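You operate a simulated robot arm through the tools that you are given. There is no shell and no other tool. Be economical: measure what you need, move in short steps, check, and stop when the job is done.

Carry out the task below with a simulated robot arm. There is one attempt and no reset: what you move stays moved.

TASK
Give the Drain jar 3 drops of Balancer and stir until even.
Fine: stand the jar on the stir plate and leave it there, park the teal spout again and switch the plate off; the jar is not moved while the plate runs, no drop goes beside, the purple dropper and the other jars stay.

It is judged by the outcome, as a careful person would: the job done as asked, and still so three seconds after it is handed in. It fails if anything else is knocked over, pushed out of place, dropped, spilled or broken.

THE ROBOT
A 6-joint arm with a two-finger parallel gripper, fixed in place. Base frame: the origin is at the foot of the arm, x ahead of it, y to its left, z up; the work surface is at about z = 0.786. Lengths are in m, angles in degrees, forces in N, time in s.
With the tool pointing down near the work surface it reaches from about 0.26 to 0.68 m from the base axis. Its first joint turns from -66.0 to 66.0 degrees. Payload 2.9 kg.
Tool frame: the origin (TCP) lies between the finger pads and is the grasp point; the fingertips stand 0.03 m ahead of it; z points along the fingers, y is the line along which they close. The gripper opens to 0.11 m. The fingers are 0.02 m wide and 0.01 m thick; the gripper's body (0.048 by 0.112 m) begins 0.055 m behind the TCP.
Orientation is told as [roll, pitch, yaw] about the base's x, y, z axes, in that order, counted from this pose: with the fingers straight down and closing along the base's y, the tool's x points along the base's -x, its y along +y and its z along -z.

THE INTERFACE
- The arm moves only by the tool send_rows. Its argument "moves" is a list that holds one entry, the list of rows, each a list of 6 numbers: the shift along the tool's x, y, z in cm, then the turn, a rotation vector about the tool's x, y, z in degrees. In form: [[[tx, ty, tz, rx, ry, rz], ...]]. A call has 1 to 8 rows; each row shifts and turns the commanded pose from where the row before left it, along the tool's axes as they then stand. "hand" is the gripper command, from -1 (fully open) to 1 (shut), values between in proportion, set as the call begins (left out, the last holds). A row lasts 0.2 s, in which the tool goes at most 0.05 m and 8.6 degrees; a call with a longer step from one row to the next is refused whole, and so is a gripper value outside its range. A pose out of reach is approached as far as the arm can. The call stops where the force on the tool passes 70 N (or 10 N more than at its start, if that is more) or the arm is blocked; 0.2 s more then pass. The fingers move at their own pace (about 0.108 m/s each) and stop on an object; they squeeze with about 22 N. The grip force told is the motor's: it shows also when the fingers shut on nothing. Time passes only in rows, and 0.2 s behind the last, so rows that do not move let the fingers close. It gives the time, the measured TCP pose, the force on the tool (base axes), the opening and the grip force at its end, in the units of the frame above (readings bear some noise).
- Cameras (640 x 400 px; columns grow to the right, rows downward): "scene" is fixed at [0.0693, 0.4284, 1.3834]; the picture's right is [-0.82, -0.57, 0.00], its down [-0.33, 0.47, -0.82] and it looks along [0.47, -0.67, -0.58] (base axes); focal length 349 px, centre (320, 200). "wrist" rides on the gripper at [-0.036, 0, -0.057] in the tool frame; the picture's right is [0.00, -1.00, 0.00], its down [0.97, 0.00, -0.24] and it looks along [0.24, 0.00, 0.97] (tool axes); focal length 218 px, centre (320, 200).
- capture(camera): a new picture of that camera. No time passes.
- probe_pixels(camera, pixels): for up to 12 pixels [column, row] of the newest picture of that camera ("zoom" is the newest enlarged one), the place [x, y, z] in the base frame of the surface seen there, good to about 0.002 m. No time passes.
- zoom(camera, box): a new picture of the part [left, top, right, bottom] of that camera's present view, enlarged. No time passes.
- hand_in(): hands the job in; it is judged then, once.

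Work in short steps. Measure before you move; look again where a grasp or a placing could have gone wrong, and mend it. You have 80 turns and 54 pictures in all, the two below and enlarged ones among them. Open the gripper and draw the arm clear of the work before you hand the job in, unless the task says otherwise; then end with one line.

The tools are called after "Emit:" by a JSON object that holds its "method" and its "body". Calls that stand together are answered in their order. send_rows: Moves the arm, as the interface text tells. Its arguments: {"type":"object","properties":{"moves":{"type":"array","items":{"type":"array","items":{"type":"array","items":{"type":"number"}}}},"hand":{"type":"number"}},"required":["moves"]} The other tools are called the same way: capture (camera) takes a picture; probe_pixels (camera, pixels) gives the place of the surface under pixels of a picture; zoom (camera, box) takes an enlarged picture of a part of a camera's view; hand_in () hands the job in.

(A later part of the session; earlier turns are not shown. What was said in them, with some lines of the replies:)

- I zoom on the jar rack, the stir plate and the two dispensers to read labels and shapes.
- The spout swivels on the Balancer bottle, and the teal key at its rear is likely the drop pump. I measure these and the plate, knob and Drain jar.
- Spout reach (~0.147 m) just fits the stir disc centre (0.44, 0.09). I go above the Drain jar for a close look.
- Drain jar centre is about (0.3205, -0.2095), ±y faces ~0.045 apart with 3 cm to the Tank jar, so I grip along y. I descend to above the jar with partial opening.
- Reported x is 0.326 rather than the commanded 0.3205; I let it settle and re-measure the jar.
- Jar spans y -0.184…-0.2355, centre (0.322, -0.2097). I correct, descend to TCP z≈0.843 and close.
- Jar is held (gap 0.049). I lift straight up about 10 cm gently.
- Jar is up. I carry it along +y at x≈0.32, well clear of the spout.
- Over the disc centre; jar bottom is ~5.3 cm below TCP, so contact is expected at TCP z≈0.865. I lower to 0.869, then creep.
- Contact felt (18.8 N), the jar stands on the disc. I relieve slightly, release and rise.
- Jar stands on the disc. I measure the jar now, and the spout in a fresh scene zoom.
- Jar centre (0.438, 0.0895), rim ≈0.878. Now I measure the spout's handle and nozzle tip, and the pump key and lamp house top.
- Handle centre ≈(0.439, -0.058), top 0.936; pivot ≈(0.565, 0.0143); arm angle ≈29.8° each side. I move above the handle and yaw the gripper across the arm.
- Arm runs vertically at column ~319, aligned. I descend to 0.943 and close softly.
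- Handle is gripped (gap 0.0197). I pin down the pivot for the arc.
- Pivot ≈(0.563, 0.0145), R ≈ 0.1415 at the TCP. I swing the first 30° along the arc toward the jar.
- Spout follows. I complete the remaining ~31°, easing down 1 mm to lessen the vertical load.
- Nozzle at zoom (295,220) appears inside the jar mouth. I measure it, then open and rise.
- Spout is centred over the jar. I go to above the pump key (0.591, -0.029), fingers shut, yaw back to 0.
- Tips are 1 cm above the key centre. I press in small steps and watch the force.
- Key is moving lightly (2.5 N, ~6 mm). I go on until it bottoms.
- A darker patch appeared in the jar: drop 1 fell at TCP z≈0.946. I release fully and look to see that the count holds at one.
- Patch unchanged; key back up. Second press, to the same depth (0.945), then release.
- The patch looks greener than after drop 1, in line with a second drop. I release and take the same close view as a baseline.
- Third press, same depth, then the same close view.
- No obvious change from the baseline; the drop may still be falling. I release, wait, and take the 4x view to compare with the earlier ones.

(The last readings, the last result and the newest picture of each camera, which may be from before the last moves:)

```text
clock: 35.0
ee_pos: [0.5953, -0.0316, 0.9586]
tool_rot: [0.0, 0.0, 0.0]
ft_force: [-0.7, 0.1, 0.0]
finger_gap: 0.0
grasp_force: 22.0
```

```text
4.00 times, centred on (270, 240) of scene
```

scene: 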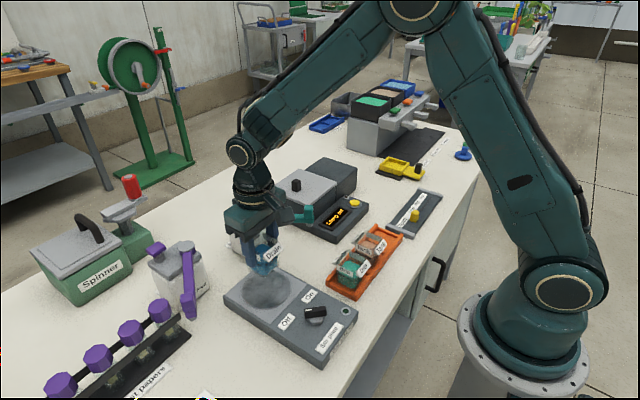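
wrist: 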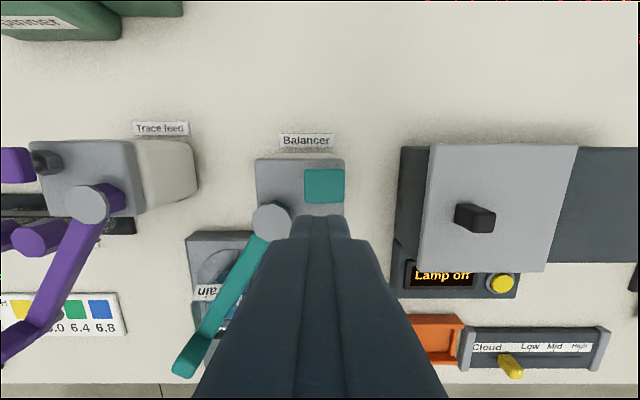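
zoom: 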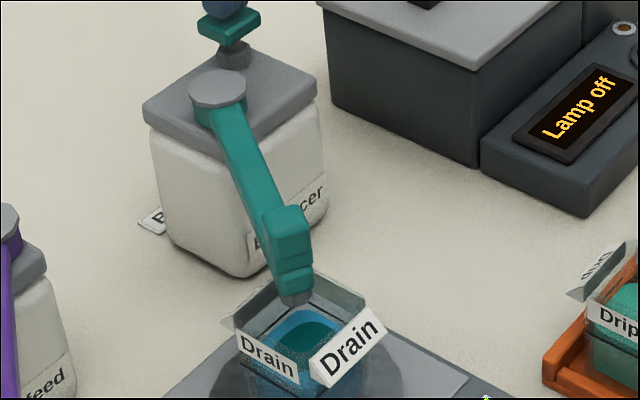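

Three equal full presses given. I rise and go back to the spout handle with yaw -31°.

Emit:
{"method": "send_rows", "body": {"moves": [[[0, 0, -3, 0, 0, 0], [0, 0, -3.2, 0, 0, 0], [2, 1.55, 0, 0, 0, 0], [3.4, 2.7, 0, 0, 0, 0], [3.4, 2.7, 0, 0, 0, 0], [3.4, 2.7, 0, 0, 0, 0], [2, 1.5, 0, 0, 0, 0], [1, 0.55, 0, 0, 0, 0]]]}}

Emit:
{"method": "send_rows", "body": {"moves": [[[0, 0, 0, 0, 0, 7.75], [0, 0, 0, 0, 0, 7.75], [0, 0, 0, 0, 0, 7.75], [0, 0, 0, 0, 0, 7.75], [0, 0, 0, 0, 0, 0]]], "hand": 0}}

Emit:
{"method": "capture", "body": {"camera": "wrist"}}

```text
clock: 36.8
ee_pos: [0.4418, 0.088, 1.0215]
tool_rot: [0.0, 0.1, 0.0]
ft_force: [0.6, 0.2, -0.5]
finger_gap: 0.0
grasp_force: 22.5
```

```text
clock: 38.0
ee_pos: [0.4421, 0.0893, 1.0217]
tool_rot: [-0.1, 0.0, -31.1]
ft_force: [-0.2, 0.0, 0.5]
finger_gap: 0.0551
grasp_force: 0.1
```

```text
13 pictures are left
```

wrist: 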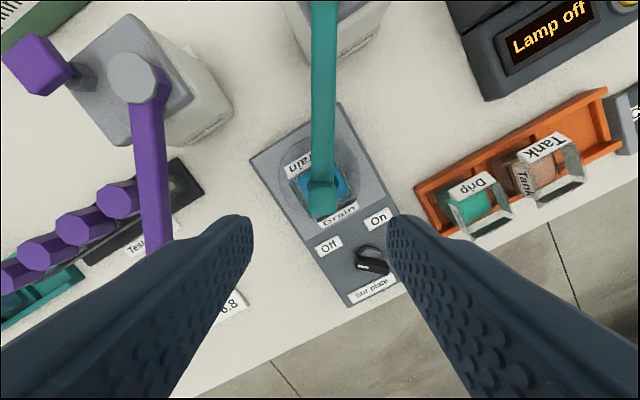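

Handle is at column ~321 between the fingers. I correct by 3 mm, descend and close on it.

Emit:
{"method": "send_rows", "body": {"moves": [[[-0.27, -0.2, 2.5, 0, 0, 0], [0, 0, 2.5, 0, 0, 0], [0, 0, 2, 0, 0, 0], [0, 0, 0.85, 0, 0, 0], [0, 0, 0, 0, 0, 0]]]}}

Emit:
{"method": "send_rows", "body": {"moves": [[[0, 0, 0, 0, 0, 0], [0, 0, 0, 0, 0, 0], [0, 0, 0, 0, 0, 0]]], "hand": 1}}

```text
clock: 39.2
ee_pos: [0.4442, 0.085, 0.9433]
tool_rot: [0.0, 0.0, -30.9]
ft_force: [-0.2, 0.0, 0.7]
finger_gap: 0.0551
grasp_force: 0.2
```

```text
clock: 40.0
ee_pos: [0.4434, 0.0854, 0.9436]
tool_rot: [0.0, -0.1, -31.0]
ft_force: [0.8, -0.5, -2.8]
finger_gap: 0.0196
grasp_force: 45.0
```

Gripped again. I swing it back along the same arc to its parking angle.

Emit:
{"method": "send_rows", "body": {"moves": [[[-0.054, -1.231, 0, 0, 0, -5], [-0.054, -1.231, 0, 0, 0, -5], [-0.054, -1.231, 0, 0, 0, -5], [-0.054, -1.231, 0, 0, 0, -5], [-0.054, -1.231, 0, 0, 0, -5], [-0.054, -1.231, 0, 0, 0, -5], [0, 0, 0, 0, 0, 0]]]}}

Emit:
{"method": "send_rows", "body": {"moves": [[[-0.054, -1.231, 0, 0, 0, -5], [-0.054, -1.231, 0, 0, 0, -5], [-0.054, -1.231, 0, 0, 0, -5], [-0.054, -1.231, 0, 0, 0, -5], [-0.054, -1.231, 0, 0, 0, -5], [-0.054, -1.231, 0, 0, 0, -5], [0, -0.2, 0, 0, 0, -0.8], [0, 0, 0, 0, 0, 0]]]}}

```text
clock: 41.6
ee_pos: [0.4226, 0.0139, 0.9436]
tool_rot: [0.0, 0.0, -1.0]
ft_force: [-11.4, -0.8, 10.0]
finger_gap: 0.0194
grasp_force: 44.8
```

```text
clock: 43.4
ee_pos: [0.4432, -0.0576, 0.9423]
tool_rot: [0.1, 0.0, 29.8]
ft_force: [-8.3, -6.4, 18.1]
finger_gap: 0.0196
grasp_force: 45.2
```

Back at the original pose (yaw 29.8°). I open, rise and check that the spout is parked.

Emit:
{"method": "send_rows", "body": {"moves": [[[0, 0, 0, 0, 0, 0], [0, 0, 0, 0, 0, 0], [0, 0, -2, 0, 0, 0], [0, 0, -3, 0, 0, 0], [0, 0, -3.5, 0, 0, 0]]], "hand": 0}}

Emit:
{"method": "send_rows", "body": {"moves": [[[0, 0, 0, 0, 0, 7.5], [0, 0, 0, 0, 0, 7.5], [0, 0, 0, 0, 0, 7.5], [0, 0, 0, 0, 0, 7.3], [2, 1.5, 0, 0, 0, 0], [3.5, 3, 0, 0, 0, 0], [3.5, 3.2, 0, 0, 0, 0], [0, 0, 0, 0, 0, 0]]]}}

Emit:
{"method": "capture", "body": {"camera": "wrist"}}

Emit:
{"method": "capture", "body": {"camera": "scene"}}

```text
clock: 44.6
ee_pos: [0.4423, -0.0565, 1.0261]
tool_rot: [0.1, 0.0, 29.7]
ft_force: [-0.3, 0.1, -1.2]
finger_gap: 0.0552
grasp_force: 0.1
```

```text
clock: 46.4
ee_pos: [0.3551, 0.019, 1.0305]
tool_rot: [0.1, -0.1, 0.0]
ft_force: [0.5, -0.5, -0.1]
finger_gap: 0.0549
grasp_force: 0.0
```

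```text
12 pictures are left
```

wrist: 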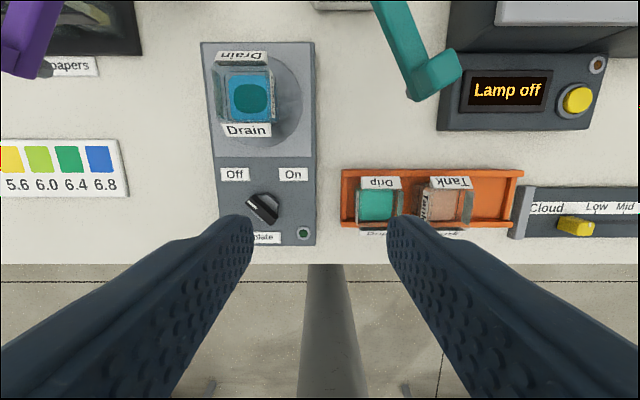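

```text
11 pictures are left
```

scene: 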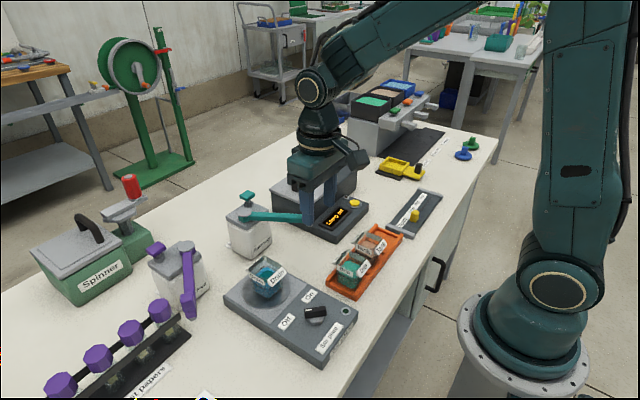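

Spout lies as at the start and the Drain jar shows the unmixed patch. Now the knob: closer measurement.

Emit:
{"method": "zoom", "body": {"camera": "wrist", "box": [215, 155, 325, 255]}}

Emit:
{"method": "probe_pixels", "body": {"camera": "wrist", "pixels": [[253, 199], [264, 209], [273, 219], [257, 196], [268, 222], [445, 68], [435, 85], [234, 174], [292, 174]]}}

```text
4.00 times, centred on (270, 205) of wrist
```

zoom: 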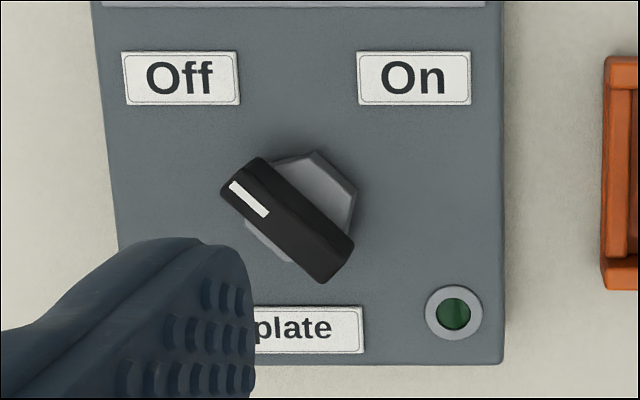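

```text
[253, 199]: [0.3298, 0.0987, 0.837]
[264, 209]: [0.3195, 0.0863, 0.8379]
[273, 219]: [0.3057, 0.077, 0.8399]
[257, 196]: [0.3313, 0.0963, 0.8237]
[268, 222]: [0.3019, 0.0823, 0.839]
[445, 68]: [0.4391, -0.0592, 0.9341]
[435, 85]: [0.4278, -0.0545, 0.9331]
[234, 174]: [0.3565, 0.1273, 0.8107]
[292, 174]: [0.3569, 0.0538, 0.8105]
```

Knob axis ≈(0.318, 0.0885), bar pointing at Off (yaw ~44°), top 0.839. I move above it and yaw across the bar.

Emit:
{"method": "send_rows", "body": {"moves": [[[1.85, 3.4, 0, 0, 0, 0], [1.85, 3.5, 0, 0, 0, 0], [0, 0, 1.5, 0, 0, -7.4], [0, 0, 2, 0, 0, -7.4], [0, 0, 2, 0, 0, -7.4], [0, 0, 2, 0, 0, -7.4], [0, 0, 1.5, 0, 0, -7.4], [0, 0, 1, 0, 0, -7.4]]]}}

Emit:
{"method": "send_rows", "body": {"moves": [[[0, 0, 0.5, 0, 0, 0], [0, 0, 0.5, 0, 0, 0], [0, 0, 0, 0, 0, 0]]]}}

Emit:
{"method": "capture", "body": {"camera": "wrist"}}

```text
clock: 48.2
ee_pos: [0.3151, 0.0871, 0.9279]
tool_rot: [0.0, 0.0, 44.5]
ft_force: [0.3, -0.4, -0.2]
finger_gap: 0.0549
grasp_force: 0.1
```

```text
clock: 49.0
ee_pos: [0.3143, 0.0873, 0.9172]
tool_rot: [0.1, 0.1, 44.4]
ft_force: [-0.3, -0.8, -0.8]
finger_gap: 0.0549
grasp_force: 0.1
```

```text
9 pictures are left
```

wrist: 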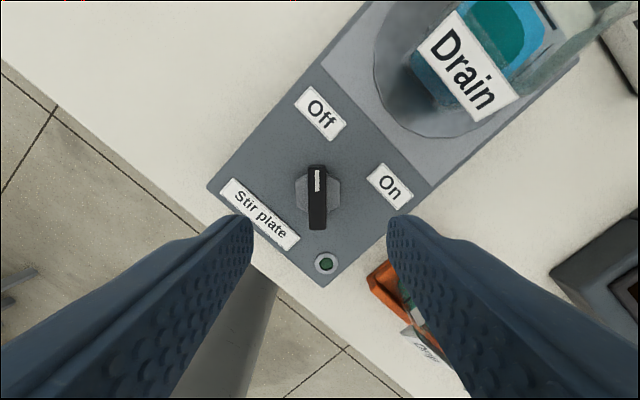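

Emit:
{"method": "probe_pixels", "body": {"camera": "wrist", "pixels": [[317, 170], [317, 195], [317, 224], [309, 200], [324, 200], [302, 195], [336, 195], [319, 115], [390, 184]]}}

```text
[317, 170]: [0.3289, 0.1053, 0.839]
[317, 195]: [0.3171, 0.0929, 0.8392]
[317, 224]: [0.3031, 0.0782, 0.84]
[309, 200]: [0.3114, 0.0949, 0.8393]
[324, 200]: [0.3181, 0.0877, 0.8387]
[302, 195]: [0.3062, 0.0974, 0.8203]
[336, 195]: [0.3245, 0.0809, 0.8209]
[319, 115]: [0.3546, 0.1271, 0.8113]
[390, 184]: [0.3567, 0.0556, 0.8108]
```

Bar centre ≈(0.316, 0.0915), hex base top 0.821. I correct, descend to TCP 0.857 and close.

Emit:
{"method": "send_rows", "body": {"moves": [[[-0.35, 0.16, 2, 0, 0, -1.5], [0, 0, 2, 0, 0, 0], [0, 0, 1.3, 0, 0, 0], [0, 0, 0.7, 0, 0, 0], [0, 0, 0, 0, 0, 0]]]}}

Emit:
{"method": "send_rows", "body": {"moves": [[[0, 0, 0, 0, 0, 0], [0, 0, 0, 0, 0, 0], [0, 0, 0, 0, 0, 0]]], "hand": 1}}

```text
clock: 50.2
ee_pos: [0.3146, 0.0908, 0.8579]
tool_rot: [-0.1, -0.1, 45.9]
ft_force: [0.1, 0.1, 0.9]
finger_gap: 0.0549
grasp_force: 0.2
```

```text
clock: 51.0
ee_pos: [0.3163, 0.0913, 0.8582]
tool_rot: [0.0, 0.0, 45.8]
ft_force: [5.4, -3.7, -7.2]
finger_gap: 0.0116
grasp_force: 44.7
```

Bar gripped (gap 0.0116). I turn toward On, 45° first, then the rest.

Emit:
{"method": "send_rows", "body": {"moves": [[[0, 0, 0, 0, 0, 7.5], [0, 0, 0, 0, 0, 7.5], [0, 0, 0, 0, 0, 7.5], [0, 0, 0, 0, 0, 7.5], [0, 0, 0, 0, 0, 7.5], [0, 0, 0, 0, 0, 7.5]]]}}

Emit:
{"method": "send_rows", "body": {"moves": [[[0, 0, 0, 0, 0, 7.5], [0, 0, 0, 0, 0, 7.5], [0, 0, 0, 0, 0, 7.5], [0, 0, 0, 0, 0, 7.5], [0, 0, 0, 0, 0, 7.5], [0, 0, 0, 0, 0, 7.5]]]}}

Emit:
{"method": "capture", "body": {"camera": "wrist"}}

```text
clock: 52.4
ee_pos: [0.3169, 0.091, 0.8581]
tool_rot: [0.0, -0.1, 0.7]
ft_force: [1.6, -12.8, 30.1]
finger_gap: 0.0117
grasp_force: 45.4
```

```text
clock: 53.8
ee_pos: [0.315, 0.0889, 0.8576]
tool_rot: [-0.4, -0.3, -44.4]
ft_force: [-1.3, -25.2, 29.6]
finger_gap: 0.012
grasp_force: 45.3
```

```text
8 pictures are left
```

wrist: 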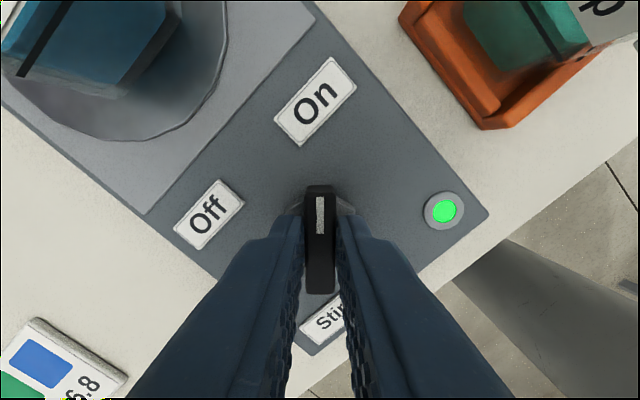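

The lamp is green: plate is on. I hold still and let it stir.

Emit:
{"method": "send_rows", "body": {"moves": [[[0, 0, 0, 0, 0, 0], [0, 0, 0, 0, 0, 0], [0, 0, 0, 0, 0, 0], [0, 0, 0, 0, 0, 0], [0, 0, 0, 0, 0, 0], [0, 0, 0, 0, 0, 0], [0, 0, 0, 0, 0, 0], [0, 0, 0, 0, 0, 0]]]}}

Emit:
{"method": "send_rows", "body": {"moves": [[[0, 0, 0, 0, 0, 0], [0, 0, 0, 0, 0, 0], [0, 0, 0, 0, 0, 0], [0, 0, 0, 0, 0, 0], [0, 0, 0, 0, 0, 0], [0, 0, 0, 0, 0, 0], [0, 0, 0, 0, 0, 0], [0, 0, 0, 0, 0, 0]]]}}

Emit:
{"method": "send_rows", "body": {"moves": [[[0, 0, 0, 0, 0, 0], [0, 0, 0, 0, 0, 0], [0, 0, 0, 0, 0, 0], [0, 0, 0, 0, 0, 0], [0, 0, 0, 0, 0, 0], [0, 0, 0, 0, 0, 0], [0, 0, 0, 0, 0, 0], [0, 0, 0, 0, 0, 0]]]}}

Emit:
{"method": "zoom", "body": {"camera": "scene", "box": [230, 230, 330, 310]}}

```text
clock: 55.6
ee_pos: [0.316, 0.089, 0.8567]
tool_rot: [-0.3, -0.3, -44.2]
ft_force: [-7.0, -25.8, 21.4]
finger_gap: 0.0116
grasp_force: 44.4
```

```text
clock: 57.4
ee_pos: [0.3163, 0.0893, 0.8573]
tool_rot: [-0.3, -0.2, -44.2]
ft_force: [-10.1, -26.2, 10.9]
finger_gap: 0.0116
grasp_force: 44.6
```

```text
clock: 59.2
ee_pos: [0.3153, 0.0912, 0.8574]
tool_rot: [-0.3, -0.3, -44.2]
ft_force: [-8.2, -27.3, 4.2]
finger_gap: 0.0117
grasp_force: 44.8
```

```text
5.00 times, centred on (280, 270) of scene
```

zoom: 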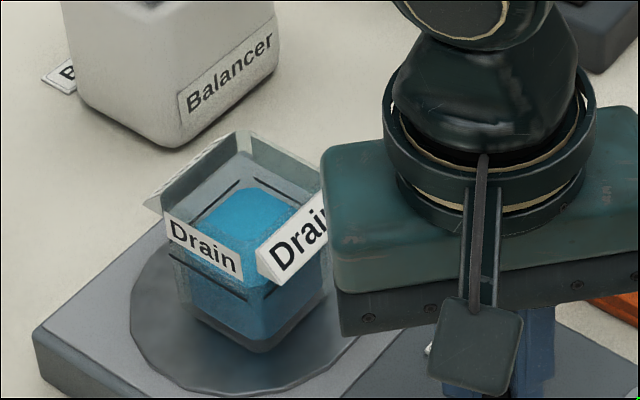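

The surface looks even now. A few more seconds of stirring for safety, then turn back to Off.

Emit:
{"method": "send_rows", "body": {"moves": [[[0, 0, 0, 0, 0, 0], [0, 0, 0, 0, 0, 0], [0, 0, 0, 0, 0, 0], [0, 0, 0, 0, 0, 0], [0, 0, 0, 0, 0, 0], [0, 0, 0, 0, 0, 0], [0, 0, 0, 0, 0, 0], [0, 0, 0, 0, 0, 0]]]}}

Emit:
{"method": "send_rows", "body": {"moves": [[[0, 0, 0, 0, 0, 0], [0, 0, 0, 0, 0, 0], [0, 0, 0, 0, 0, 0], [0, 0, 0, 0, 0, 0], [0, 0, 0, 0, 0, 0], [0, 0, 0, 0, 0, 0], [0, 0, 0, 0, 0, 0], [0, 0, 0, 0, 0, 0]]]}}

Emit:
{"method": "send_rows", "body": {"moves": [[[0, 0, 0, 0, 0, -7.5], [0, 0, 0, 0, 0, -7.5], [0, 0, 0, 0, 0, -7.5], [0, 0, 0, 0, 0, -7.5], [0, 0, 0, 0, 0, -7.5], [0, 0, 0, 0, 0, -7.5]]]}}

Emit:
{"method": "send_rows", "body": {"moves": [[[0, 0, 0, 0, 0, -7.5], [0, 0, 0, 0, 0, -7.5], [0, 0, 0, 0, 0, -7.5], [0, 0, 0, 0, 0, -7.5], [0, 0, 0, 0, 0, -7.5], [0, 0, 0, 0, 0, -7.5]]]}}

Emit:
{"method": "capture", "body": {"camera": "wrist"}}

```text
clock: 61.0
ee_pos: [0.3161, 0.0899, 0.857]
tool_rot: [-0.3, -0.3, -44.2]
ft_force: [-8.1, -26.4, 1.4]
finger_gap: 0.0121
grasp_force: 45.2
```

```text
clock: 62.8
ee_pos: [0.316, 0.0891, 0.8575]
tool_rot: [-0.3, -0.3, -44.2]
ft_force: [-8.1, -26.3, 1.6]
finger_gap: 0.0118
grasp_force: 44.8
```

```text
clock: 64.2
ee_pos: [0.3155, 0.0904, 0.8569]
tool_rot: [-0.2, 0.1, 1.0]
ft_force: [-12.4, -15.5, 18.1]
finger_gap: 0.0118
grasp_force: 45.1
```

```text
clock: 65.6
ee_pos: [0.3168, 0.0895, 0.8585]
tool_rot: [0.0, 0.2, 45.9]
ft_force: [-2.0, -13.2, -33.7]
finger_gap: 0.0118
grasp_force: 45.3
```

```text
6 pictures are left
```

wrist: 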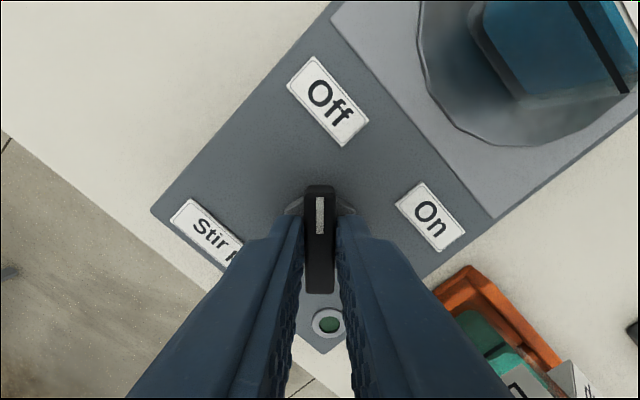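

Knob at Off, lamp dark. I open, rise clear and unwind the yaw.

Emit:
{"method": "send_rows", "body": {"moves": [[[0, 0, 0, 0, 0, 0], [0, 0, 0, 0, 0, 0], [0, 0, -1.5, 0, 0, 0], [0, 0, -3, 0, 0, 0], [0, 0, -4, 0, 0, 0], [0, 0, -4, 0, 0, 0], [0, 0, -4, 0, 0, 0]]], "hand": 0}}

Emit:
{"method": "send_rows", "body": {"moves": [[[0, 0, -2, 0, 0, 7.6], [0, 0, -2, 0, 0, 7.6], [0, 0, -2, 0, 0, 7.6], [0, 0, -2, 0, 0, 7.6], [0, 0, -2, 0, 0, 7.6], [0, 0, -2, 0, 0, 7.6], [0, 0, 0, 0, 0, 0]]], "hand": -1}}

Emit:
{"method": "capture", "body": {"camera": "wrist"}}

Emit:
{"method": "zoom", "body": {"camera": "scene", "box": [150, 170, 400, 370]}}

```text
clock: 67.2
ee_pos: [0.3145, 0.0921, 1.0211]
tool_rot: [0.0, 0.1, 45.9]
ft_force: [0.3, 0.2, 0.1]
finger_gap: 0.0549
grasp_force: 0.1
```

```text
clock: 68.8
ee_pos: [0.3125, 0.0938, 1.1408]
tool_rot: [-0.1, 0.0, 0.2]
ft_force: [0.0, 0.1, 0.4]
finger_gap: 0.1098
grasp_force: 0.0
```

```text
5 pictures are left
```

wrist: 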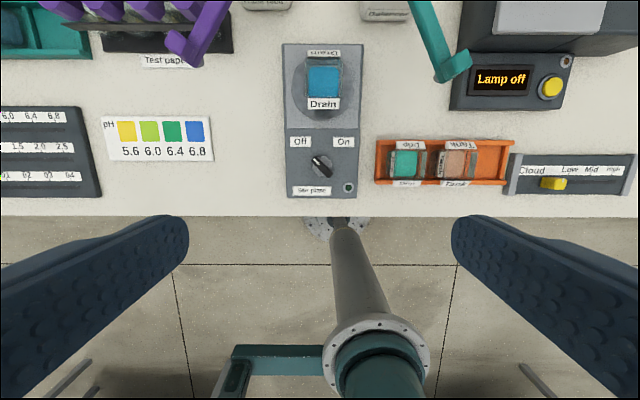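

```text
2.00 times, centred on (275, 270) of scene
```

zoom: 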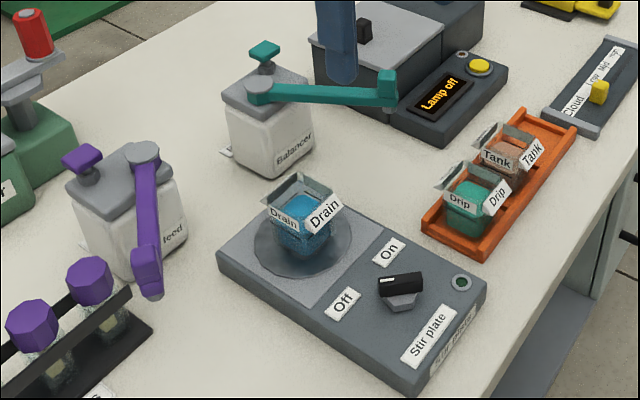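

The jar stands on the plate with even liquid, the spout is parked, the plate is off, the other things are untouched and the arm is clear. I hand in.

Emit:
{"method": "hand_in", "body": {}}

```text
The job is handed in.
```

The Drain jar is on the stir plate, stirred to an even colour, with the teal spout parked and the plate off. I gave the Balancer pump three full presses, but only the first drop clearly showed in the pictures; the second and third are inferred from pressing to the same depth.
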